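You operate a simulated robot arm through the tools that you are given. There is no shell and no other tool.

The job below is to be done with a simulated two-armed robot. You get a single attempt, and the scene is never put back.

## Task
Seal the bagged pillow at the heat printed on the bags in the holder, then switch the heater off.
Fine: start once the green lamp is lit; pull the drawer out at the end.

It is judged by the outcome, as a careful person would: the job done as asked, and still so three seconds after it is handed in. It fails if anything else is knocked over, pushed out of place, dropped, spilled or broken. A push-on lid holds only when it is set on centred and level and pressed home; a screw cap is set on level and turned clockwise until tight.

## Robot
Two 7-joint arms with fingered hands on one trunk that stands fixed in place. Base frame: the origin is at the foot of the trunk, x ahead of it, y to its left, z up; the work surface is at about z = 0.8. Readings come in m, degrees, newtons and seconds.
The left shoulder is at [0.03, 0.136, 1.13], the right one opposite. Payload 5 kg a hand.
Tool frame (each hand has its own): the origin (TCP) lies between the finger pads and is the grasp point; the fingertips stand 0.042 m ahead of it; z points along the fingers, y is the line along which they close. The gripper opens to 0.208 m. The gripper's body begins 0.119 m behind the TCP. The gripper is a hand of 4 fingers: y runs from the thumb to the fingers, the wrist lies at [0, 0, -0.332] in the tool frame.
Orientation is that of the tool frame in the base frame, as [roll, pitch, yaw] about the fixed x, y, z axes, in that order (R = Rz(yaw) Ry(pitch) Rx(roll)). With the fingers straight down and closing along the base's y, the tool's x points along the base's -x, its y along +y and its z along -z.

## Interface
- The arms move only by the tool servo_tool. It takes "left_deltas", "right_deltas" or both (then of equal length, played together; a hand with none holds still); each is one flat list of numbers, 6 for each row, row after row: the shift along the base's x, y, z in units of 400 mm (1.0 is 400 mm), then the turn, a rotation vector about the base's x, y, z in units of 120 degrees (1.0 is 120 degrees). In form: [x, y, z, rx, ry, rz, x, y, z, rx, ry, rz, ...]. A call has 1 to 20 rows; each row is the pose to reach, as a shift and turn from the pose commanded when the call began. A call with a number of a shift or a turn outside -1 to 1 is refused whole. Rows are played at 5 a second. More than 0.05 m and 8.6 degrees between two rows, and nothing of the call is played. A pose out of reach is approached as far as the arm can. The call stops where the force on the tool passes 40 N (or 10 N more than at its start, if that is more) or the arm is blocked; 0.2 s more then pass. In this call time passes only in rows, and 0.2 s behind the last. The reply holds the time, the measured pose of the TCP, the force on the tool along the base axes, the opening and the grip force, in the units named above and with some noise, with the torque about the TCP (base axes, N m) and any sound that the robot's microphone picked up.
- Cameras (640 x 400 px; columns grow to the right, rows downward): "scene" is now at [0.0367, 0.0144, 1.8367]; the picture's right is [0.20, -0.98, -0.00], its down [-0.90, -0.18, -0.40] and it looks along [0.39, 0.08, -0.92] (base axes); focal length 225 px, centre (320, 200). "left" rides on the left gripper at [-0.101, 0, -0.145] in its tool frame; the picture's right is [0.00, -1.00, 0.00], its down [0.82, 0.00, -0.57] and it looks along [0.57, 0.00, 0.82] (tool axes); focal length 261 px, centre (320, 200). "right" rides on the right gripper at [0.101, 0, -0.145] in its tool frame; the picture's right is [0.00, 1.00, 0.00], its down [-0.82, 0.00, -0.57] and it looks along [-0.57, 0.00, 0.82] (tool axes); focal length 261 px, centre (320, 200).
- grab_frame(camera): a new picture of that camera. No time passes.
- lift_body(by): slides the trunk up (or, below 0, down) by that many m; the arms and the scene camera ride with it, the base frame stays. It gives what a move gives, with no picture.
- move_fingers(finger1, finger2, finger3, thumb_bend, hand): sets how far each is bent, from 0 (flat) to 100 (curled in); at 30 the hand is open as for a grip, at 70 the pads meet at the TCP. One left out holds its place. A second passes; each finger stops where it meets its share of the squeeze, and holds until it gets a number again. It is the only way to open and close the hand. It gives what a move gives, with no picture; readings hold the bend of each and the force on the fingers (four entries, about 0 where the hand has none), thumb and palm.
- head_to(pan, tilt): turns the head with the scene camera to pan (to the left, within 143 degrees either way) and tilt (down, from -29 to 69), counted from straight ahead of the robot. It gives what a move gives.
- locate(camera, pixels): for up to 12 pixels [column, row] of the newest picture of that camera ("zoom" is the newest enlarged one), the place [x, y, z] in the base frame of the surface seen there, good to about 0.002 m, but the place of the scene camera against the robot may be out by one fixed shift of up to 0.012 m in any direction. No time passes.
- zoom(camera, box): a new picture of the part [left, top, right, bottom] of that camera's present view, enlarged. No time passes.
- close_job(): hands the job in; it is judged then, once.

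Unless the task says otherwise, let go and move clear before handing in.

The tools are called after "Emit:" as a command line: name --argument value ..., lists and objects as JSON in quotes. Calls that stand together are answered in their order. servo_tool: Moves the arms, as the interface text tells. Its arguments: {"type":"object","properties":{"left_deltas":{"type":"array","items":{"type":"number"}},"right_deltas":{"type":"array","items":{"type":"number"}}},"required":[]} The other tools are called the same way: lift_body (by) slides the trunk up or down; move_fingers (finger1, finger2, finger3, thumb_bend, hand) moves the fingers one by one; head_to (pan, tilt) turns the head that bears the scene camera; grab_frame (camera) takes a picture; locate (camera, pixels) gives the place of the surface under pixels of a picture; zoom (camera, box) takes an enlarged picture of a part of a camera's view; close_job () hands the job in.

At the start:

```text
t: 0.0
left_tool_pos: [0.6976, 0.2817, 1.1472]
left_tcp_rot: [179.9, 0.0, 180.0]
left_wrist_force: [-0.3, -0.3, 0.1]
left_wrist_torque: [0.0, 0.01, 0.03]
left_grip_width: 0.2077
left_grip_force: 0.0
left_shape: jaw
left_bend: [30.0, 30.0, 30.0, 30.0]
left_finger forces: [0.0, 0.1, 0.1, 0.0, 0.1, 0.1]
right_tool_pos: [0.6464, -0.3066, 1.2428]
right_tcp_rot: [179.9, 0.1, 180.0]
right_wrist_force: [0.2, 0.3, -0.4]
right_wrist_torque: [0.01, -0.02, 0.04]
right_grip_width: 0.2079
right_grip_force: 0.0
right_shape: jaw
right_bend: [30.0, 30.0, 30.0, 30.0]
right_finger forces: [0.0, 0.0, 0.1, 0.0, 0.1, 0.0]
trunk travel left (down, up): [-0.15, 0.34]
head pan, tilt: [11.6, 66.4]
```

scene: 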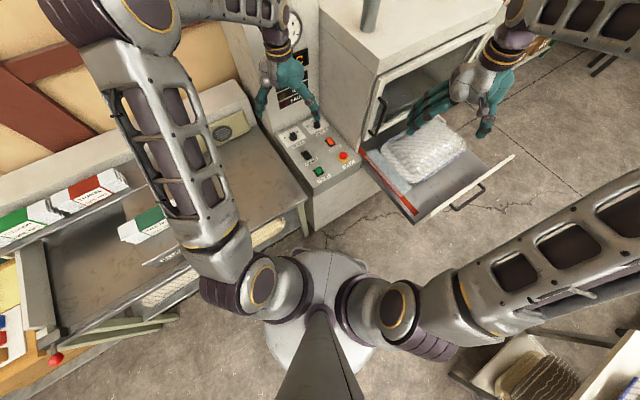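
right: 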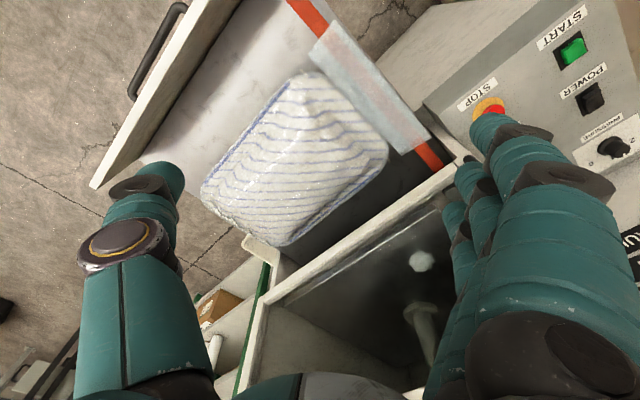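
left: 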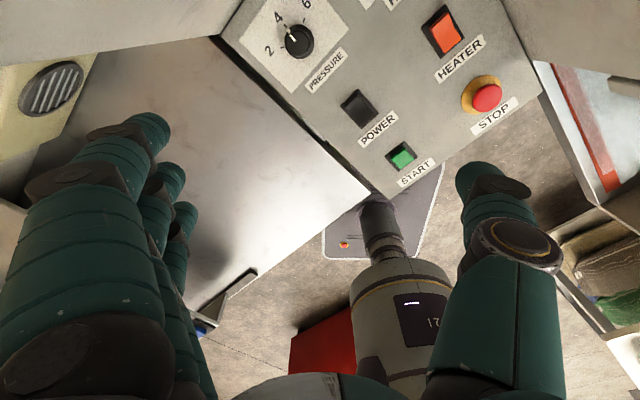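

The start pictures show a control panel (START, POWER, HEATER, STOP, PRESSURE dial) around scene pixel (320,155) and a drawer with the bagged pillow at (425,155). I'll take closer views of the panel, the wall and the bag holder before touching anything.

Emit:
zoom --camera "scene" --box '[250, 10, 410, 210]'

Emit:
zoom --camera "scene" --box '[0, 140, 200, 265]'

Emit:
zoom --camera "scene" --box '[350, 80, 530, 230]'

Emit:
grab_frame --camera "left"

```text
2.00 times, centred on (330, 110) of scene
```

zoom: 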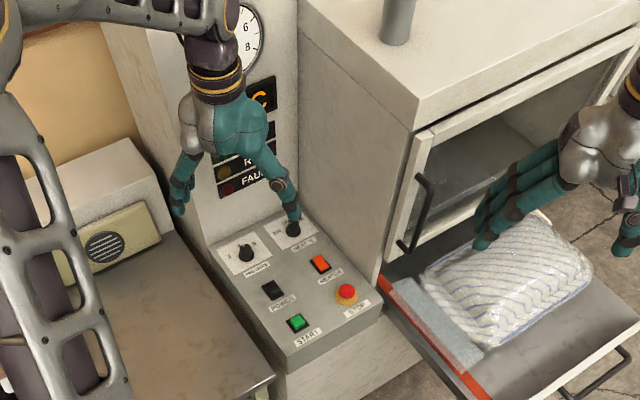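

```text
3.20 times, centred on (100, 202) of scene
```

zoom: 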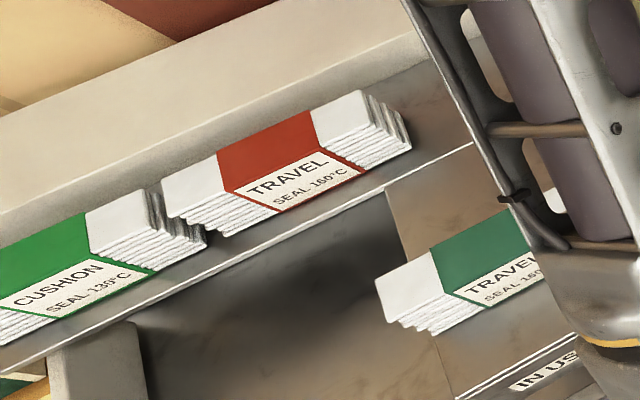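

```text
2.67 times, centred on (440, 155) of scene
```

zoom: 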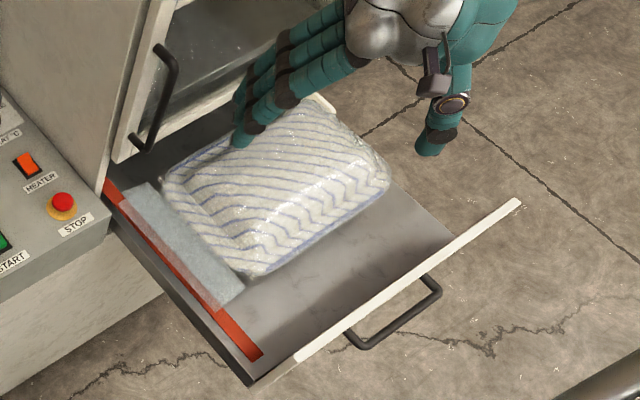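

```text
taken
```

left: 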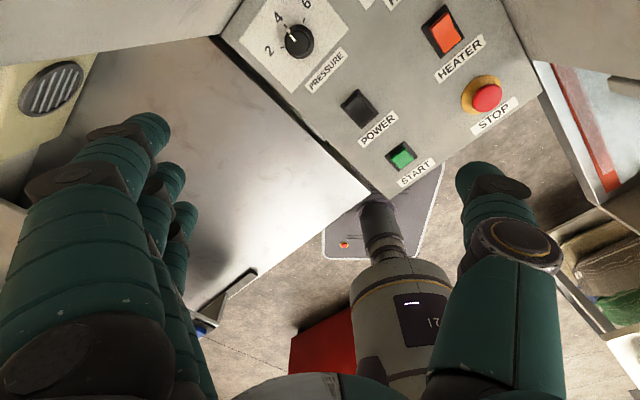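

The bag stack in the "IN USE" tray (zoom at (490,270)) is half hidden by the left arm. I'll turn the head to see the bag holder, the panel lamps and the machine from other angles.

Emit:
head_to --pan 50 --tilt 50

Emit:
grab_frame --camera "scene"

Emit:
head_to --pan 5 --tilt 40

Emit:
grab_frame --camera "scene"

```text
t: 1.1
left_tool_pos: [0.6977, 0.2825, 1.1484]
left_tcp_rot: [180.0, 0.1, 179.9]
left_wrist_force: [-0.9, -0.4, 0.2]
left_wrist_torque: [-0.01, -0.01, 0.0]
left_grip_width: 0.2077
left_grip_force: 0.0
left_shape: jaw
left_bend: [30.0, 30.0, 30.0, 30.0]
left_finger forces: [0.1, 0.1, 0.0, 0.0, 0.1, 0.1]
right_tool_pos: [0.6453, -0.3049, 1.2421]
right_tcp_rot: [180.0, 0.0, -180.0]
right_wrist_force: [-0.2, 0.3, -0.4]
right_wrist_torque: [0.02, -0.01, -0.01]
right_grip_width: 0.2076
right_grip_force: 0.1
right_shape: jaw
right_bend: [30.0, 30.0, 30.0, 30.0]
right_finger forces: [0.0, 0.0, 0.1, 0.0, 0.0, 0.1]
trunk travel left (down, up): [-0.15, 0.34]
head pan, tilt: [50.0, 50.0]
```

```text
taken
```

scene: 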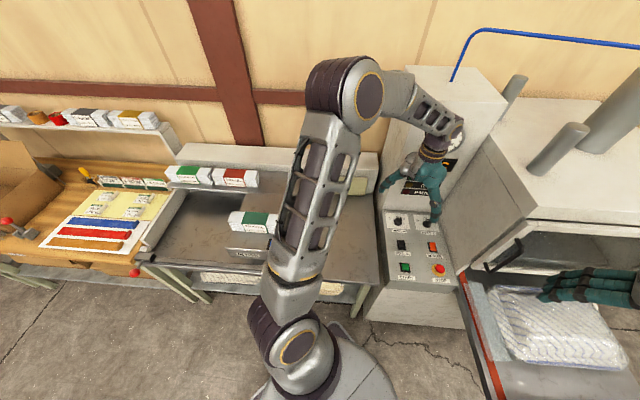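

```text
t: 2.2
left_tool_pos: [0.6978, 0.2815, 1.148]
left_tcp_rot: [-179.9, 0.0, 180.0]
left_wrist_force: [0.1, 0.3, 0.4]
left_wrist_torque: [-0.02, 0.0, -0.04]
left_grip_width: 0.2077
left_grip_force: 0.1
left_shape: jaw
left_bend: [30.0, 30.0, 30.0, 30.0]
left_finger forces: [0.0, 0.0, 0.1, 0.0, 0.1, 0.1]
right_tool_pos: [0.6458, -0.3059, 1.2421]
right_tcp_rot: [179.9, 0.0, 180.0]
right_wrist_force: [0.0, 0.8, -0.2]
right_wrist_torque: [0.02, 0.01, 0.01]
right_grip_width: 0.2079
right_grip_force: 0.1
right_shape: jaw
right_bend: [30.0, 30.0, 30.0, 30.0]
right_finger forces: [0.0, 0.0, 0.0, 0.1, 0.1, 0.0]
trunk travel left (down, up): [-0.15, 0.34]
head pan, tilt: [5.0, 40.0]
```

```text
taken
```

scene: 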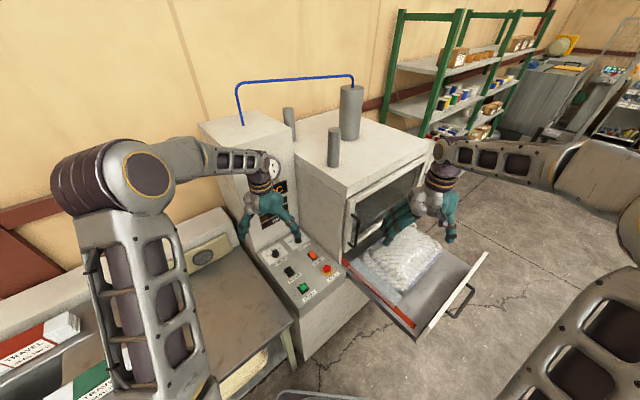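

The panel sits around scene (300,270) with the display column behind it hidden by the left hand. I'll measure key points first, then back the left arm off.

Emit:
locate --camera "scene" --pixels '[[277, 254], [290, 270], [303, 288], [312, 254], [326, 267], [298, 240], [265, 250], [290, 340], [352, 230], [345, 260], [415, 335], [460, 302]]'

Emit:
zoom --camera "scene" --box '[200, 140, 360, 340]'

Emit:
zoom --camera "scene" --box '[320, 140, 500, 350]'

```text
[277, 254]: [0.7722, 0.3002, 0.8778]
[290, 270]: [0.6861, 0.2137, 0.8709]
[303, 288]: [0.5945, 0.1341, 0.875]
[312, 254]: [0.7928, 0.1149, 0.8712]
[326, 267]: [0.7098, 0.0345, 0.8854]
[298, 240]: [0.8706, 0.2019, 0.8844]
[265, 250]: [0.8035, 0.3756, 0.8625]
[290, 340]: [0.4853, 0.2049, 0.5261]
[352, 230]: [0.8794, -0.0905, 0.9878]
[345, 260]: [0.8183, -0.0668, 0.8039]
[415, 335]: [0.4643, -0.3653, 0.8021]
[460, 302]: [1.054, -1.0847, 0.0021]
```

```text
2.00 times, centred on (280, 240) of scene
```

zoom: 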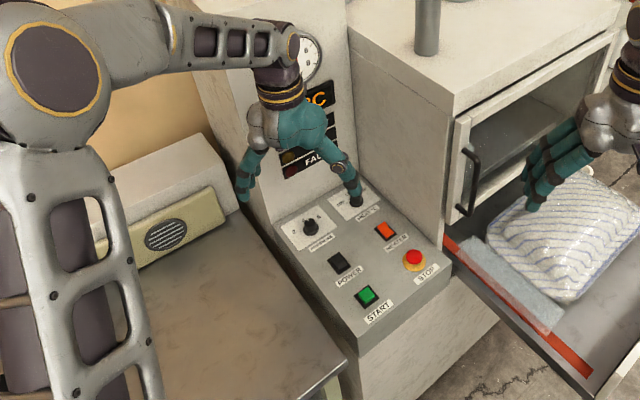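

```text
1.90 times, centred on (410, 245) of scene
```

zoom: 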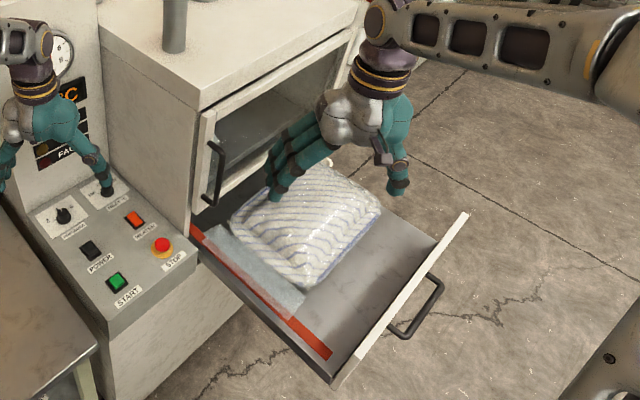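

The machine is turned about 41° to the robot: START at about (0.594,0.134,0.875), POWER (0.686,0.214), HEATER (0.793,0.115), STOP (0.710,0.035). I'll raise and draw back both arms so the display and the bag tray become visible.

Emit:
servo_tool --left_deltas '[-0.05, 0, 0.1, 0, 0, 0, -0.1, 0, 0.2, 0, 0, 0, -0.2, 0.05, 0.25, 0, 0, 0, -0.3, 0.1, 0.3, 0, 0, 0, -0.4, 0.15, 0.35, 0, 0, 0, -0.5, 0.2, 0.4, 0, 0, 0]' --right_deltas '[-0.05, 0, 0.05, 0, 0, 0, -0.1, -0.05, 0.1, 0, 0, 0, -0.15, -0.1, 0.12, 0, 0, 0, -0.2, -0.15, 0.15, 0, 0, 0, -0.25, -0.2, 0.15, 0, 0, 0, -0.3, -0.25, 0.15, 0, 0, 0]'

Emit:
grab_frame --camera "scene"

Emit:
grab_frame --camera "left"

Emit:
grab_frame --camera "right"

```text
t: 3.6
left_tool_pos: [0.4963, 0.3624, 1.3057]
left_tcp_rot: [179.9, 0.2, 179.9]
left_wrist_force: [-2.0, 0.9, 1.4]
left_wrist_torque: [0.0, -0.29, -0.01]
left_grip_width: 0.2078
left_grip_force: 0.1
left_shape: jaw
left_bend: [30.0, 30.0, 30.0, 30.0]
left_finger forces: [0.0, 0.0, 0.1, 0.0, 0.0, 0.0]
right_tool_pos: [0.5204, -0.4055, 1.3032]
right_tcp_rot: [-180.0, 0.2, -180.0]
right_wrist_force: [-1.2, -1.0, 0.8]
right_wrist_torque: [-0.01, -0.3, 0.0]
right_grip_width: 0.2078
right_grip_force: 0.2
right_shape: jaw
right_bend: [30.0, 30.0, 30.0, 30.0]
right_finger forces: [0.0, 0.0, 0.0, 0.1, 0.0, 0.0]
trunk travel left (down, up): [-0.15, 0.34]
head pan, tilt: [5.0, 40.0]
```

```text
taken
```

scene: 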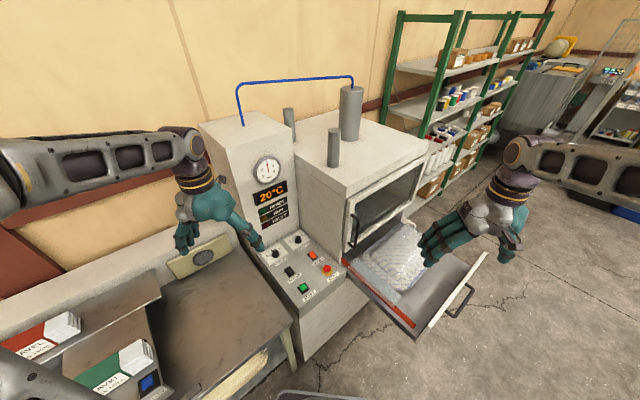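

```text
taken
```

left: 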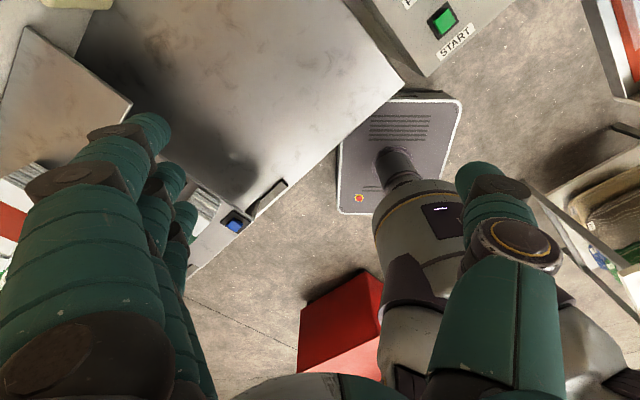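

```text
taken
```

right: 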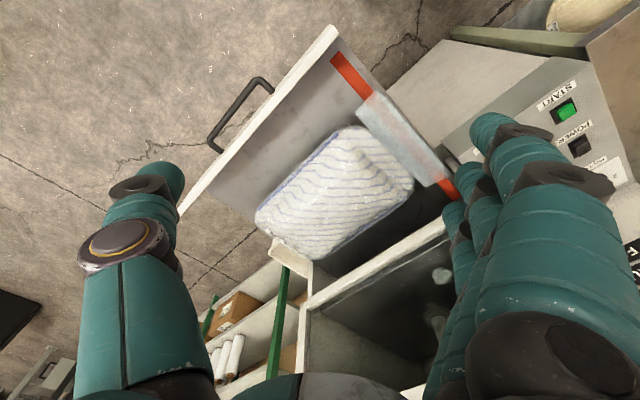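

Emit:
zoom --camera "scene" --box '[230, 145, 360, 310]'

Emit:
zoom --camera "scene" --box '[235, 175, 315, 235]'

Emit:
zoom --camera "scene" --box '[320, 130, 450, 220]'

Emit:
zoom --camera "scene" --box '[0, 290, 180, 400]'

```text
2.42 times, centred on (295, 228) of scene
```

zoom: 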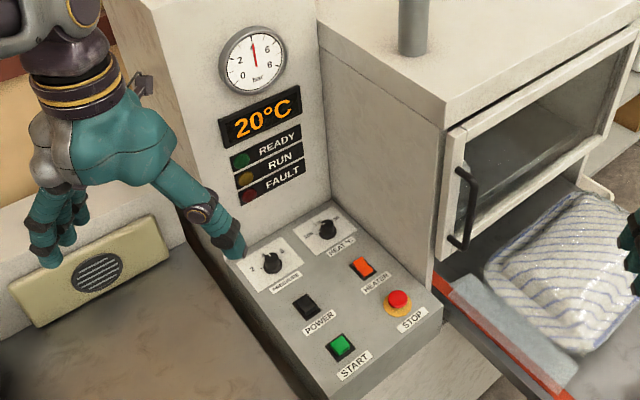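

```text
6.67 times, centred on (275, 205) of scene
```

zoom: 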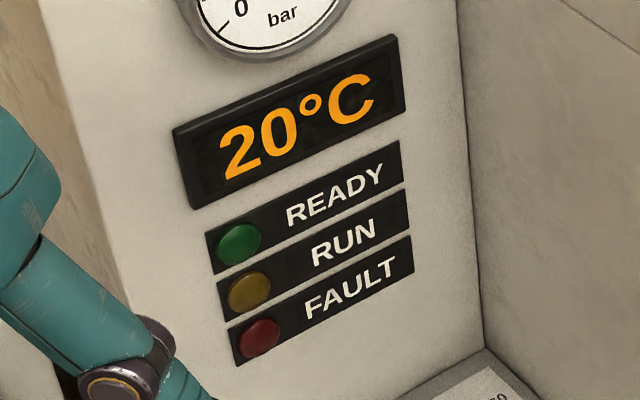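

```text
4.44 times, centred on (385, 175) of scene
```

zoom: 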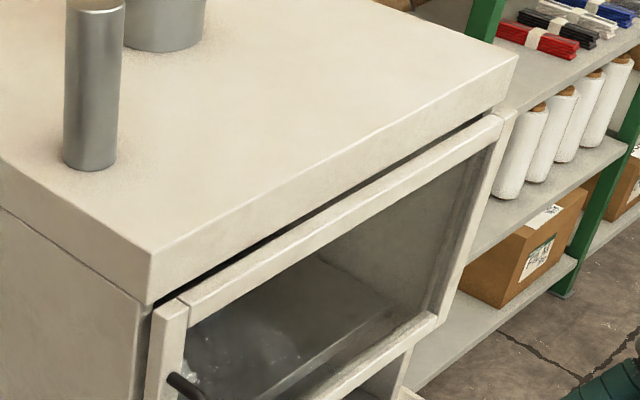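

```text
3.56 times, centred on (90, 345) of scene
```

zoom: 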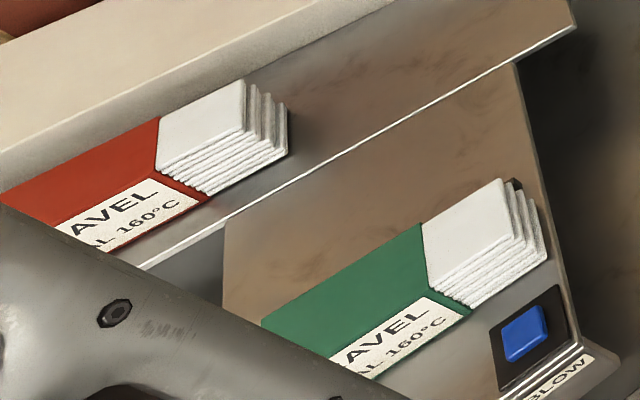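

The display reads 20°C with all three lamps dark (READY, RUN, FAULT at zoom (240,245)). Next I need the exact heat printed on the in-use bags, so I'll pan left.

Emit:
head_to --pan 55 --tilt 55

Emit:
grab_frame --camera "scene"

```text
t: 4.8
left_tool_pos: [0.5001, 0.3635, 1.3052]
left_tcp_rot: [-179.9, 0.1, -179.9]
left_wrist_force: [-0.1, 0.6, -0.1]
left_wrist_torque: [0.02, 0.01, 0.02]
left_grip_width: 0.208
left_grip_force: 0.0
left_shape: jaw
left_bend: [30.0, 30.0, 30.0, 30.0]
left_finger forces: [0.0, 0.0, 0.0, 0.0, 0.0, 0.1]
right_tool_pos: [0.525, -0.4067, 1.3006]
right_tcp_rot: [180.0, -0.1, -179.9]
right_wrist_force: [-0.2, 0.1, 0.6]
right_wrist_torque: [-0.02, 0.04, 0.01]
right_grip_width: 0.2078
right_grip_force: 0.0
right_shape: jaw
right_bend: [30.0, 30.0, 30.0, 30.0]
right_finger forces: [0.1, 0.0, 0.0, 0.0, 0.0, 0.1]
trunk travel left (down, up): [-0.15, 0.34]
head pan, tilt: [55.0, 55.0]
```

```text
taken
```

scene: 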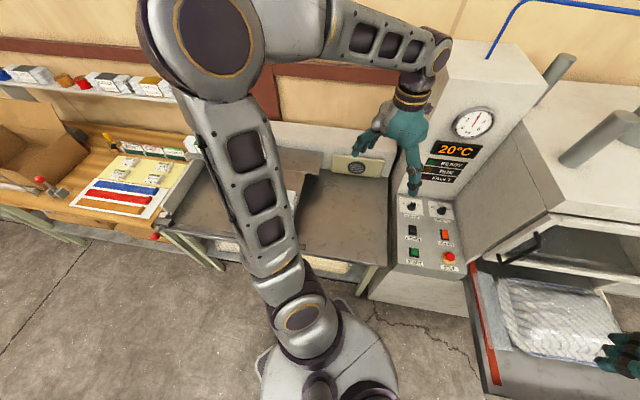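

The arm now covers the tray, so I'll swing the left hand toward the centre (y about 0.12) to uncover the bags.

Emit:
servo_tool --left_deltas '[0, -0.1, 0, 0, 0, 0, 0, -0.2, 0, 0, 0, 0, 0.05, -0.3, 0, 0, 0, 0, 0.05, -0.4, 0, 0, 0, 0, 0.05, -0.5, 0, 0, 0, 0, 0.05, -0.6, 0, 0, 0, 0]'

Emit:
grab_frame --camera "scene"

```text
t: 6.2
left_tool_pos: [0.5176, 0.1197, 1.3058]
left_tcp_rot: [179.9, 0.0, -179.8]
left_wrist_force: [0.0, -0.6, 0.2]
left_wrist_torque: [0.07, 0.0, 0.02]
left_grip_width: 0.2078
left_grip_force: 0.1
left_shape: jaw
left_bend: [30.0, 30.0, 30.0, 30.0]
left_finger forces: [0.1, 0.1, 0.1, 0.0, 0.1, 0.1]
right_tool_pos: [0.5252, -0.4075, 1.3013]
right_tcp_rot: [-180.0, 0.0, 180.0]
right_wrist_force: [0.4, -0.6, -0.2]
right_wrist_torque: [0.16, -0.01, 0.0]
right_grip_width: 0.2079
right_grip_force: 0.1
right_shape: jaw
right_bend: [30.0, 30.0, 30.0, 30.0]
right_finger forces: [0.1, 0.1, 0.0, 0.1, 0.0, 0.0]
trunk travel left (down, up): [-0.15, 0.34]
head pan, tilt: [55.0, 55.0]
```

```text
taken
```

scene: 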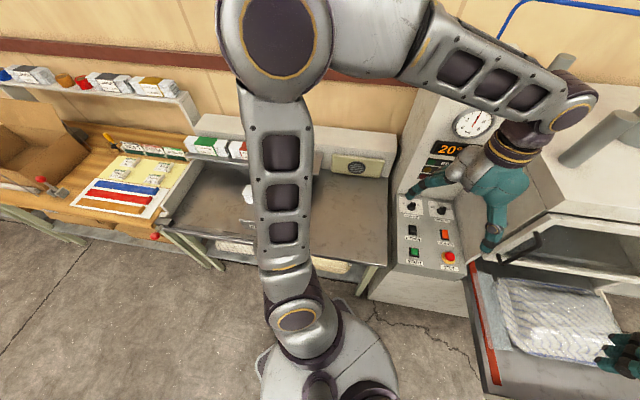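

The elbow still covers the tray; extending the hand forward as at the start should uncover it. I'll go back near the starting pose.

Emit:
servo_tool --left_deltas '[0.1, 0.05, -0.02, 0, 0, 0, 0.2, 0.1, -0.06, 0, 0, 0, 0.3, 0.15, -0.12, 0, 0, 0, 0.4, 0.25, -0.2, 0, 0, 0, 0.45, 0.32, -0.3, 0, 0, 0, 0.45, 0.36, -0.37, 0, 0, 0]'

Emit:
grab_frame --camera "scene"

Emit:
zoom --camera "scene" --box '[170, 110, 310, 250]'

```text
refused: row 3 steps farther than a row can; nothing moved
```

```text
taken
```

scene: 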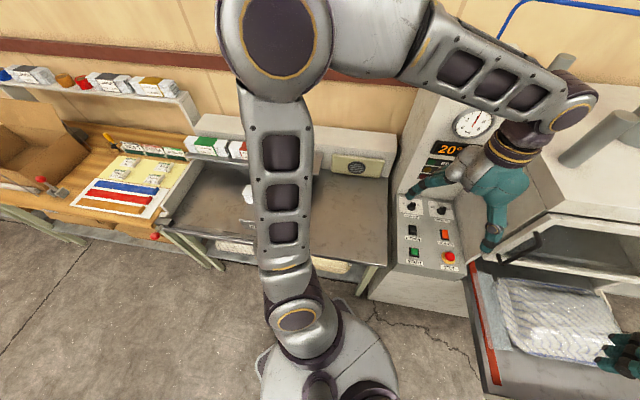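

```text
2.86 times, centred on (240, 180) of scene
```

zoom: 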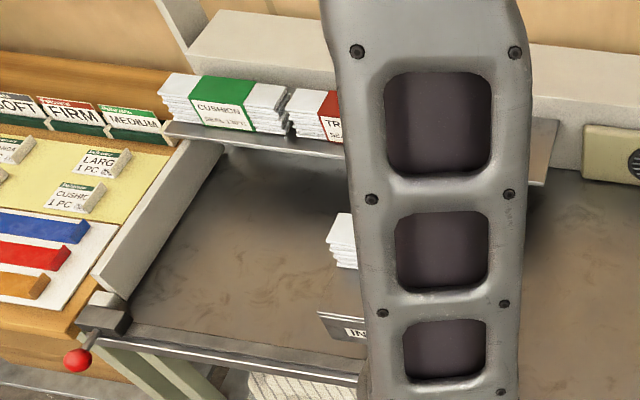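

One row was slightly too long a step; I'll repeat the move with smaller steps.

Emit:
servo_tool --left_deltas '[0.09, 0.04, -0.03, 0, 0, 0, 0.18, 0.08, -0.08, 0, 0, 0, 0.27, 0.13, -0.13, 0, 0, 0, 0.35, 0.19, -0.18, 0, 0, 0, 0.42, 0.26, -0.24, 0, 0, 0, 0.45, 0.33, -0.3, 0, 0, 0, 0.45, 0.38, -0.37, 0, 0, 0]'

Emit:
grab_frame --camera "scene"

Emit:
zoom --camera "scene" --box '[150, 110, 290, 250]'

```text
t: 7.8
left_tool_pos: [0.6984, 0.2737, 1.16]
left_tcp_rot: [-180.0, 0.1, -179.9]
left_wrist_force: [-0.6, -0.5, -0.4]
left_wrist_torque: [-0.03, 0.07, 0.02]
left_grip_width: 0.2079
left_grip_force: 0.1
left_shape: jaw
left_bend: [30.0, 30.0, 30.0, 30.0]
left_finger forces: [0.0, 0.0, 0.1, 0.0, 0.0, 0.0]
right_tool_pos: [0.5252, -0.4047, 1.3009]
right_tcp_rot: [-179.9, -0.1, 180.0]
right_wrist_force: [-0.3, 0.5, 0.9]
right_wrist_torque: [-0.07, 0.03, -0.03]
right_grip_width: 0.2078
right_grip_force: 0.0
right_shape: jaw
right_bend: [30.0, 30.0, 30.0, 30.0]
right_finger forces: [0.0, 0.1, 0.0, 0.0, 0.0, 0.0]
trunk travel left (down, up): [-0.15, 0.34]
head pan, tilt: [55.0, 55.0]
```

```text
taken
```

scene: 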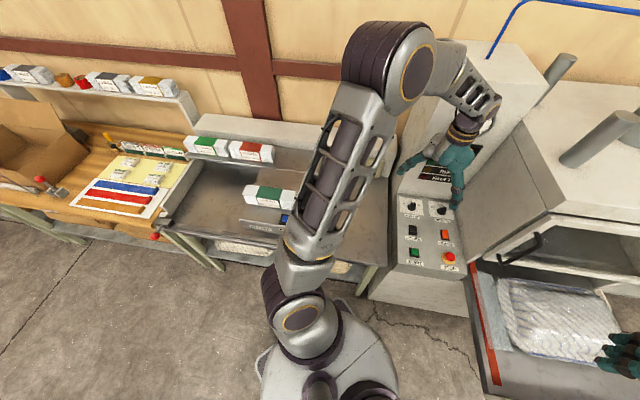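

```text
2.86 times, centred on (220, 180) of scene
```

zoom: 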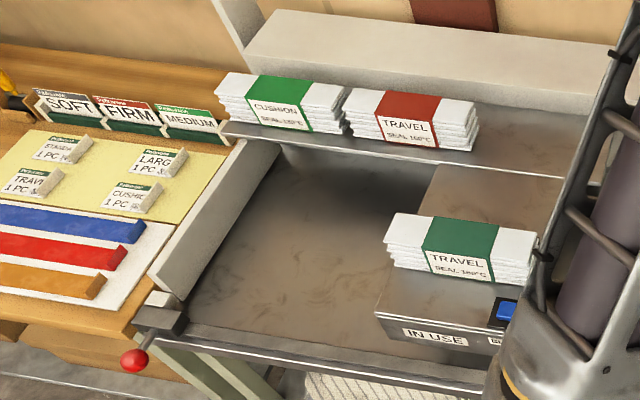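

Emit:
zoom --camera "scene" --box '[240, 180, 300, 220]'

Emit:
zoom --camera "scene" --box '[180, 130, 280, 170]'

Emit:
zoom --camera "scene" --box '[390, 190, 470, 270]'

Emit:
zoom --camera "scene" --box '[90, 140, 200, 220]'

```text
10.00 times, centred on (270, 200) of scene
```

zoom: 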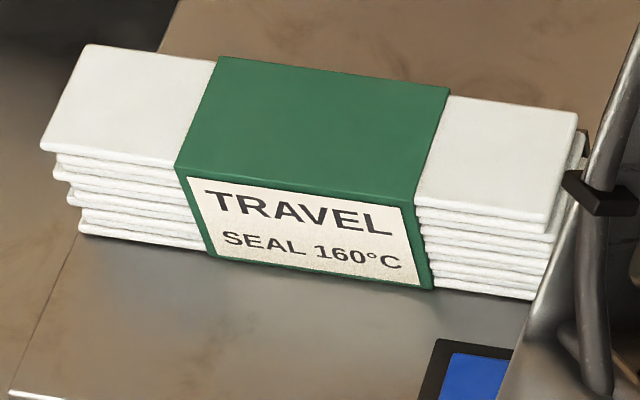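

```text
6.40 times, centred on (230, 150) of scene
```

zoom: 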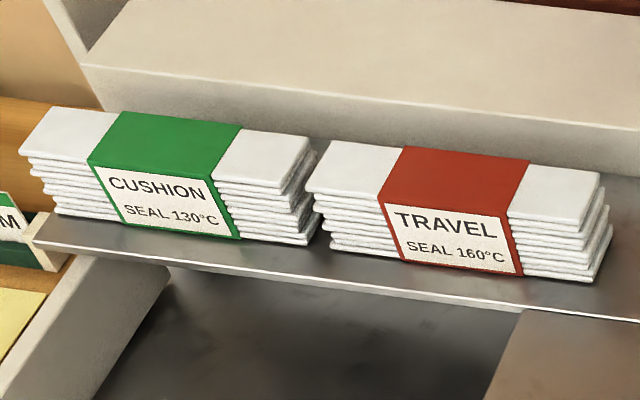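

```text
5.00 times, centred on (430, 230) of scene
```

zoom: 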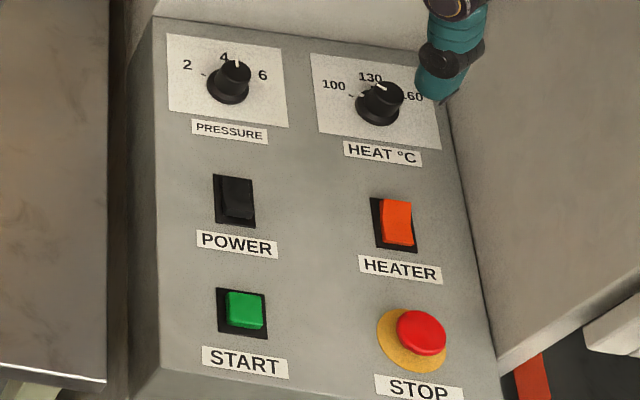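

```text
5.00 times, centred on (145, 180) of scene
```

zoom: 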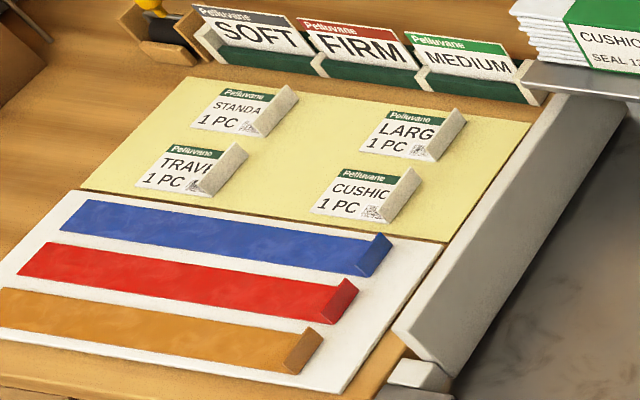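

The in-use bags say "TRAVEL – SEAL 160°C", while the HEAT knob points at about 130 and PRESSURE sits at 4 (zoom (235,65)). I'll look closer at the switches' states and at the cabinet's door and drawer.

Emit:
head_to --pan 8 --tilt 45

Emit:
grab_frame --camera "scene"

Emit:
zoom --camera "scene" --box '[270, 190, 350, 270]'

Emit:
zoom --camera "scene" --box '[320, 100, 500, 300]'

Emit:
zoom --camera "right" --box '[260, 0, 500, 400]'

```text
t: 8.9
left_tool_pos: [0.6988, 0.2736, 1.1592]
left_tcp_rot: [-180.0, 0.1, 179.9]
left_wrist_force: [-1.0, 0.7, -0.9]
left_wrist_torque: [-0.03, -0.02, 0.03]
left_grip_width: 0.2077
left_grip_force: 0.1
left_shape: jaw
left_bend: [30.0, 30.0, 30.0, 30.0]
left_finger forces: [0.1, 0.0, 0.0, 0.0, 0.0, 0.1]
right_tool_pos: [0.5243, -0.4063, 1.3]
right_tcp_rot: [-180.0, 0.0, -180.0]
right_wrist_force: [0.4, -0.6, -0.1]
right_wrist_torque: [-0.01, 0.01, -0.01]
right_grip_width: 0.2077
right_grip_force: 0.1
right_shape: jaw
right_bend: [30.0, 30.0, 30.0, 30.0]
right_finger forces: [0.0, 0.0, 0.0, 0.0, 0.0, 0.1]
trunk travel left (down, up): [-0.15, 0.34]
head pan, tilt: [8.0, 45.0]
```

```text
taken
```

scene: 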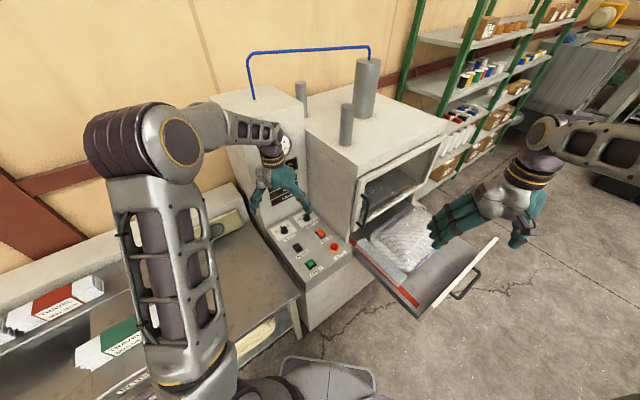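

```text
5.00 times, centred on (310, 230) of scene
```

zoom: 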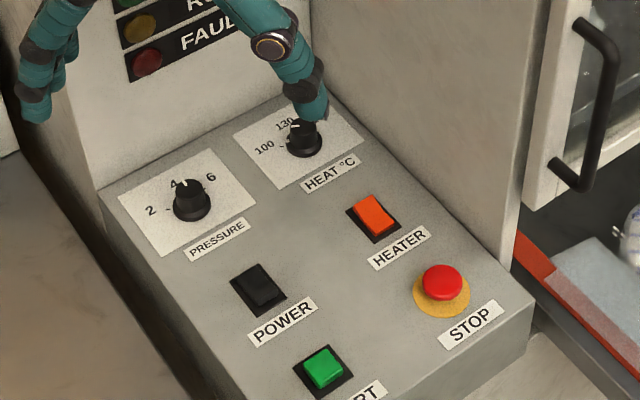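

```text
2.00 times, centred on (410, 200) of scene
```

zoom: 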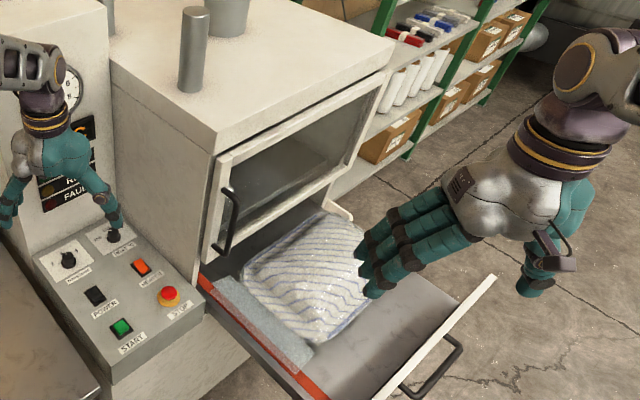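

```text
1.00 times, centred on (380, 200) of right (not enlarged: the box is as wide or as high as the picture)
```

zoom: 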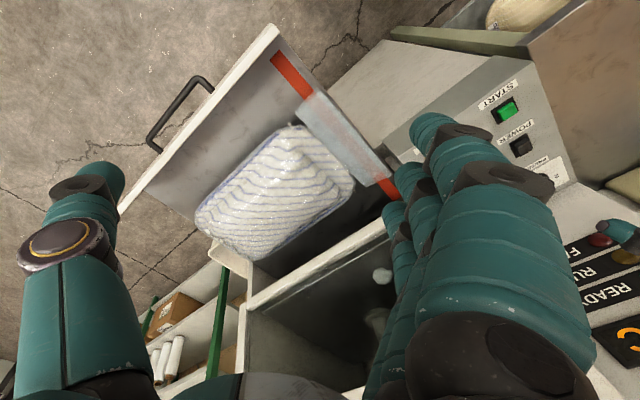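

I'll measure the door frame, cabinet, drawer and pillow to understand how the drawer closes.

Emit:
locate --camera "scene" --pixels '[[357, 229], [369, 198], [429, 244], [355, 176], [442, 146], [428, 205], [361, 222], [419, 314], [496, 238], [455, 298], [477, 270], [391, 205]]'

Emit:
zoom --camera "scene" --box '[340, 130, 460, 290]'

Emit:
zoom --camera "scene" --box '[395, 230, 505, 320]'

```text
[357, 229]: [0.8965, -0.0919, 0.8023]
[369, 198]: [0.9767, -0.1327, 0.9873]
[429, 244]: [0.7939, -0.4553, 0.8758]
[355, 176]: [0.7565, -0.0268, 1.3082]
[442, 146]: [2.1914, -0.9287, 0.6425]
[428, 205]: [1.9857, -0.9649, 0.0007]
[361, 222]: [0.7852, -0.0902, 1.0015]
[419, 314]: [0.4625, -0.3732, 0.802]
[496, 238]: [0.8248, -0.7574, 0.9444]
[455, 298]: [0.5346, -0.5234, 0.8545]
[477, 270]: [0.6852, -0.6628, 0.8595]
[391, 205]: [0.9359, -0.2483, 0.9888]
```

```text
2.50 times, centred on (400, 210) of scene
```

zoom: 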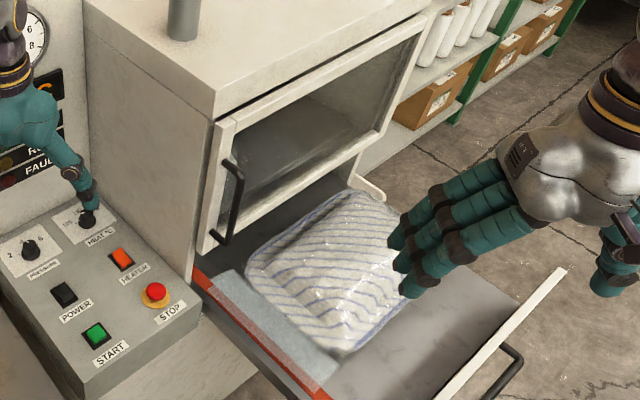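

```text
4.44 times, centred on (450, 275) of scene
```

zoom: 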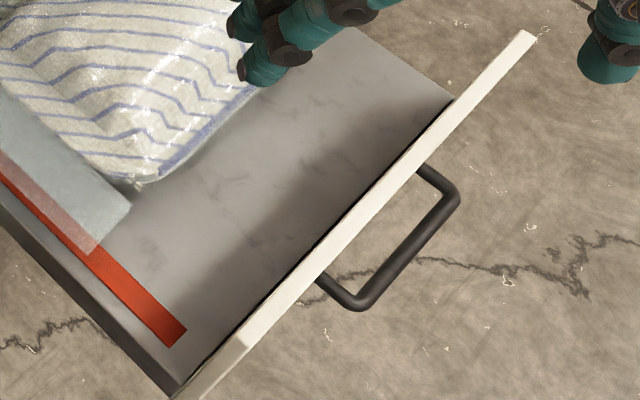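

I'll pin down the door frame and drawer front with a tight zoom and several located points.

Emit:
zoom --camera "scene" --box '[340, 140, 460, 240]'

Emit:
locate --camera "zoom" --pixels '[[80, 385], [100, 200], [125, 385], [200, 385], [390, 260], [545, 70], [560, 40], [70, 210], [110, 260], [95, 378], [450, 255], [480, 300]]'

```text
4.00 times, centred on (400, 190) of scene
```

zoom: 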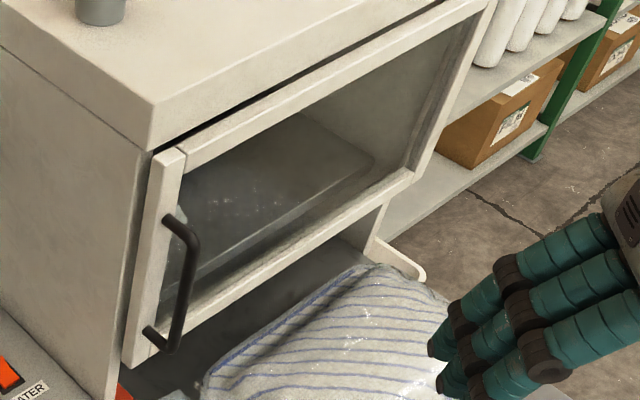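

```text
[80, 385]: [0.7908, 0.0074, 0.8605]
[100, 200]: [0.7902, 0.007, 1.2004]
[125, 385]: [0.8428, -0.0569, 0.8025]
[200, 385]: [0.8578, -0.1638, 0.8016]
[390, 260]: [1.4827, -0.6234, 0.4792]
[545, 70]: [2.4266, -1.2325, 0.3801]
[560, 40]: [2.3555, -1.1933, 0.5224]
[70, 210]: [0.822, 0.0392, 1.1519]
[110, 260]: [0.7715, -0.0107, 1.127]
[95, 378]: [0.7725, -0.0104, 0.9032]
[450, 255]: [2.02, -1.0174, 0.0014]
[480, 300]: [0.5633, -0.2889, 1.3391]
```

I'll read more points on the door frame itself.

Emit:
locate --camera "zoom" --pixels '[[155, 240], [140, 345], [170, 170], [190, 300], [165, 215], [150, 335], [300, 240], [405, 178], [300, 115], [450, 30], [330, 265], [300, 200]]'

Emit:
locate --camera "scene" --pixels '[[400, 235], [410, 250], [395, 260], [385, 280], [375, 255], [392, 275], [365, 245], [410, 298], [420, 270], [450, 285], [459, 294], [480, 273]]'

```text
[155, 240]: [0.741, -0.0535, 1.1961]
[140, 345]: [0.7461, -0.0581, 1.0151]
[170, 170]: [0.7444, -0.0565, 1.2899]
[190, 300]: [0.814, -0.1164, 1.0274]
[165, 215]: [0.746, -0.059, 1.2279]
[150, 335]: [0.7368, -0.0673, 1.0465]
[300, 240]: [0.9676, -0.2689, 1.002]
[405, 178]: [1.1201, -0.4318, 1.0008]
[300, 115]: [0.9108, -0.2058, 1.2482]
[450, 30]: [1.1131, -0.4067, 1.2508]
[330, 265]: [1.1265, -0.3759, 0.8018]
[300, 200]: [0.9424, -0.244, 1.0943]
```

```text
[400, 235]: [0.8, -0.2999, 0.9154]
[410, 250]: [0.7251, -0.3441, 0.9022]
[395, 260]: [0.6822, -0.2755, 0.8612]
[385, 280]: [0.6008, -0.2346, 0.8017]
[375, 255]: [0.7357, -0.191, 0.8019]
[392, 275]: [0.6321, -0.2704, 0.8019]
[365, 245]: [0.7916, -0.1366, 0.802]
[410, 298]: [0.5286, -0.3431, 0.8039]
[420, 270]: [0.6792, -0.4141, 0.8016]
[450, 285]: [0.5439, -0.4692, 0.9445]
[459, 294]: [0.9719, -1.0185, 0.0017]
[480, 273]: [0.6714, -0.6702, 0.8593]
```

The machine axes are at 45° (depth d=(0.707,0.707)), and the door frame is flat against the cabinet with its lower edge near z=0.99, above the pillow top at about 0.92. Now I'll look at the rocker switches close up with the left camera.

Emit:
grab_frame --camera "left"

Emit:
zoom --camera "left" --box '[220, 0, 540, 200]'

Emit:
zoom --camera "scene" --box '[290, 220, 350, 270]'

```text
taken
```

left: 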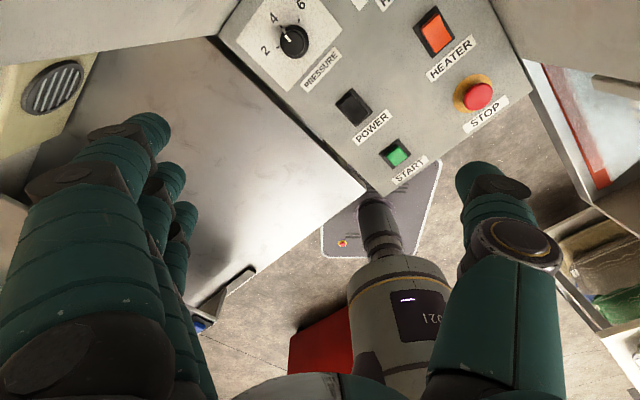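

```text
2.00 times, centred on (380, 100) of left
```

zoom: 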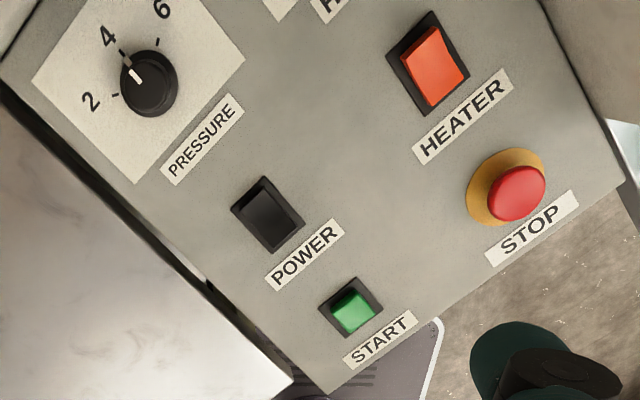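

```text
8.00 times, centred on (320, 245) of scene
```

zoom: 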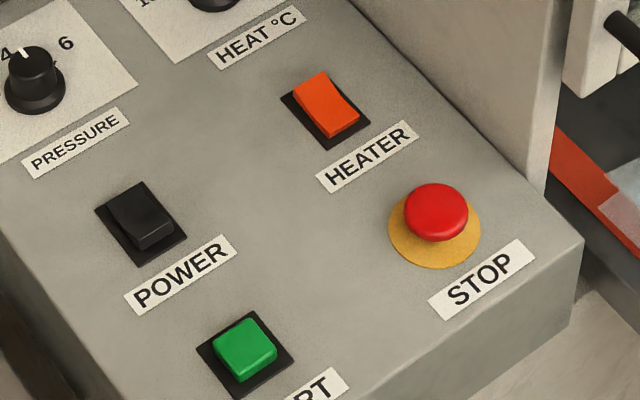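

POWER's far end is pressed (on, display lit) while HEATER is tipped the other way (off). I'll back the left hand off to read the HEAT dial scale and measure the knob's surroundings.

Emit:
servo_tool --left_deltas '[-0.08, 0, 0.08, 0, 0, 0, -0.16, 0, 0.15, 0, 0, 0, -0.25, 0, 0.2, 0, 0, 0, -0.35, 0, 0.22, 0, 0, 0, -0.45, 0, 0.22, 0, 0, 0]'

Emit:
head_to --pan 15 --tilt 45

Emit:
grab_frame --camera "scene"

Emit:
zoom --camera "scene" --box '[290, 180, 390, 270]'

```text
t: 10.1
left_tool_pos: [0.5168, 0.273, 1.2489]
left_tcp_rot: [-180.0, 0.1, -180.0]
left_wrist_force: [-0.6, -0.4, -0.1]
left_wrist_torque: [0.0, -0.13, 0.02]
left_grip_width: 0.208
left_grip_force: 0.1
left_shape: jaw
left_bend: [30.0, 30.0, 30.0, 30.0]
left_finger forces: [0.0, 0.0, 0.0, 0.0, 0.0, 0.0]
right_tool_pos: [0.523, -0.4058, 1.3039]
right_tcp_rot: [-179.9, 0.0, 180.0]
right_wrist_force: [-1.1, -0.1, 0.2]
right_wrist_torque: [-0.03, -0.12, -0.04]
right_grip_width: 0.2079
right_grip_force: 0.2
right_shape: jaw
right_bend: [30.0, 30.0, 30.0, 30.0]
right_finger forces: [0.0, 0.0, 0.1, 0.1, 0.1, 0.0]
trunk travel left (down, up): [-0.15, 0.34]
head pan, tilt: [8.0, 45.0]
```

```text
t: 10.8
left_tool_pos: [0.5191, 0.2732, 1.2465]
left_tcp_rot: [180.0, 0.1, -180.0]
left_wrist_force: [0.8, -0.3, -0.1]
left_wrist_torque: [0.04, 0.05, 0.02]
left_grip_width: 0.2077
left_grip_force: 0.2
left_shape: jaw
left_bend: [30.0, 30.0, 30.0, 30.0]
left_finger forces: [0.0, 0.1, 0.0, 0.1, 0.0, 0.1]
right_tool_pos: [0.5242, -0.406, 1.3012]
right_tcp_rot: [-180.0, 0.1, -179.9]
right_wrist_force: [0.5, 0.3, -0.6]
right_wrist_torque: [0.01, 0.04, 0.01]
right_grip_width: 0.2078
right_grip_force: 0.1
right_shape: jaw
right_bend: [30.0, 30.0, 30.0, 30.0]
right_finger forces: [0.0, 0.0, 0.0, 0.0, 0.0, 0.0]
trunk travel left (down, up): [-0.15, 0.34]
head pan, tilt: [15.0, 45.0]
```

```text
taken
```

scene: 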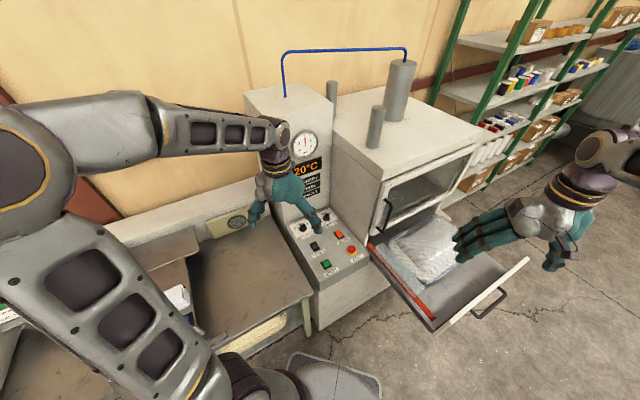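

```text
4.44 times, centred on (340, 225) of scene
```

zoom: 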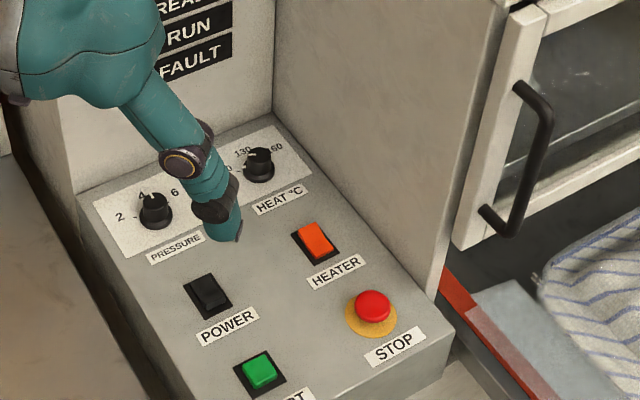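

The left thumb still covers part of the panel; I'll move it further to the left.

Emit:
servo_tool --left_deltas '[0, 0.11, 0, 0, 0, 0, 0, 0.22, 0, 0, 0, 0, 0, 0.33, 0, 0, 0, 0, 0, 0.44, 0, 0, 0, 0]'

Emit:
zoom --camera "scene" --box '[285, 190, 375, 270]'

Emit:
locate --camera "zoom" --pixels '[[240, 150], [236, 135], [150, 190], [310, 255], [375, 320], [195, 285], [255, 370], [300, 130], [100, 300], [180, 120], [250, 90], [330, 350]]'

Emit:
zoom --camera "scene" --box '[305, 200, 345, 230]'

```text
t: 11.8
left_tool_pos: [0.5195, 0.45, 1.2482]
left_tcp_rot: [-180.0, -0.1, 179.9]
left_wrist_force: [0.9, 0.4, -0.2]
left_wrist_torque: [-0.05, 0.0, 0.03]
left_grip_width: 0.2079
left_grip_force: 0.2
left_shape: jaw
left_bend: [30.0, 30.0, 30.0, 30.0]
left_finger forces: [0.0, 0.0, 0.1, 0.0, 0.0, 0.0]
right_tool_pos: [0.5242, -0.4047, 1.3011]
right_tcp_rot: [-179.9, 0.1, 180.0]
right_wrist_force: [-0.5, 0.0, 0.4]
right_wrist_torque: [-0.08, 0.03, 0.0]
right_grip_width: 0.2076
right_grip_force: 0.0
right_shape: jaw
right_bend: [30.0, 30.0, 30.0, 30.0]
right_finger forces: [0.1, 0.0, 0.1, 0.0, 0.1, 0.1]
trunk travel left (down, up): [-0.15, 0.34]
head pan, tilt: [15.0, 45.0]
```

```text
5.00 times, centred on (330, 230) of scene
```

zoom: 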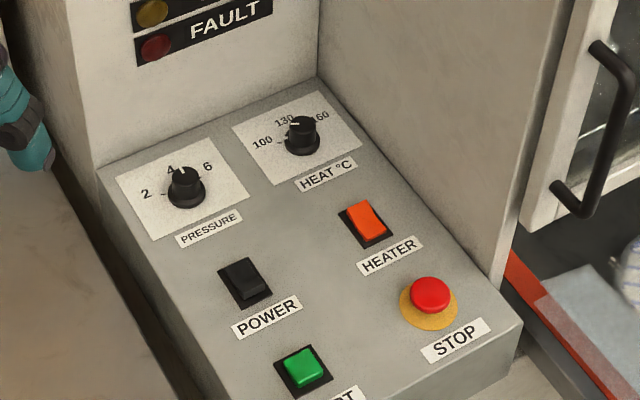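

```text
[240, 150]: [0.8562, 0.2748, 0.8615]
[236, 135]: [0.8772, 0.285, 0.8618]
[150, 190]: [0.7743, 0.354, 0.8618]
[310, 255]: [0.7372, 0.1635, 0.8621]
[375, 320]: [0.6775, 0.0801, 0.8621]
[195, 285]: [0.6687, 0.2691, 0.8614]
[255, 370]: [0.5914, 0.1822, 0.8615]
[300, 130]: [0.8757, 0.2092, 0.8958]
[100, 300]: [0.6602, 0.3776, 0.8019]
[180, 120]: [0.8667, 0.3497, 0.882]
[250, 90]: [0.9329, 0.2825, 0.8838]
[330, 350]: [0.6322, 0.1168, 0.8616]
```

```text
13.33 times, centred on (325, 215) of scene
```

zoom: 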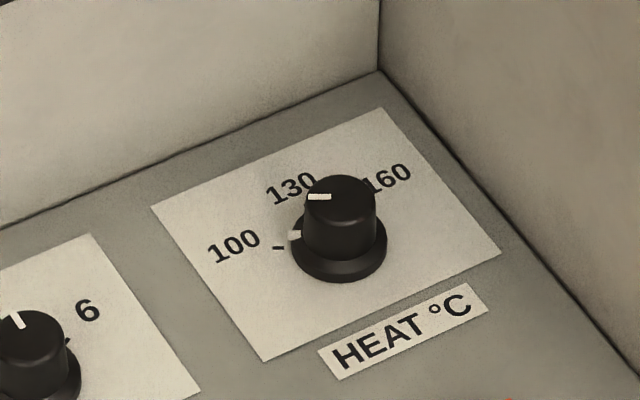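

The HEAT pointer line (zoom (320,197), and white mark (295,235)) seems to point between 100 and 130. I'll locate the labels, ticks and pointer for exact angles.

Emit:
locate --camera "zoom" --pixels '[[235, 246], [290, 188], [390, 178], [278, 248], [295, 235], [312, 198], [330, 196], [343, 195], [340, 270], [378, 72], [375, 190], [310, 215]]'

Emit:
zoom --camera "scene" --box '[315, 205, 335, 222]'

```text
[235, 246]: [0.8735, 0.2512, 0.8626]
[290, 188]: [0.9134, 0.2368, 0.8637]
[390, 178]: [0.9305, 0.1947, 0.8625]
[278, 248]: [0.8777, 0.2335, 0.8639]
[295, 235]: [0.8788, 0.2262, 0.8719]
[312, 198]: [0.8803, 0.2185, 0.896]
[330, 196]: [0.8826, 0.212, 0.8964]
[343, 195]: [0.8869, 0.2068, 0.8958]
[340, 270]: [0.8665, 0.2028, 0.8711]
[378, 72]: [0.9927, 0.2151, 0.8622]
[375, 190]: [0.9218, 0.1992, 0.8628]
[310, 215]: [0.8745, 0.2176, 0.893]
```

```text
16.00 times, centred on (325, 214) of scene
```

zoom: 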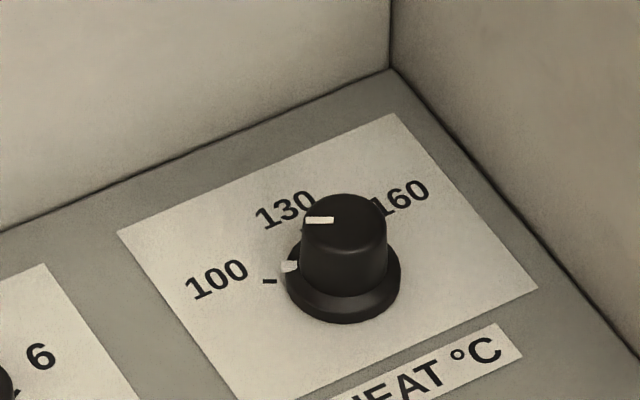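

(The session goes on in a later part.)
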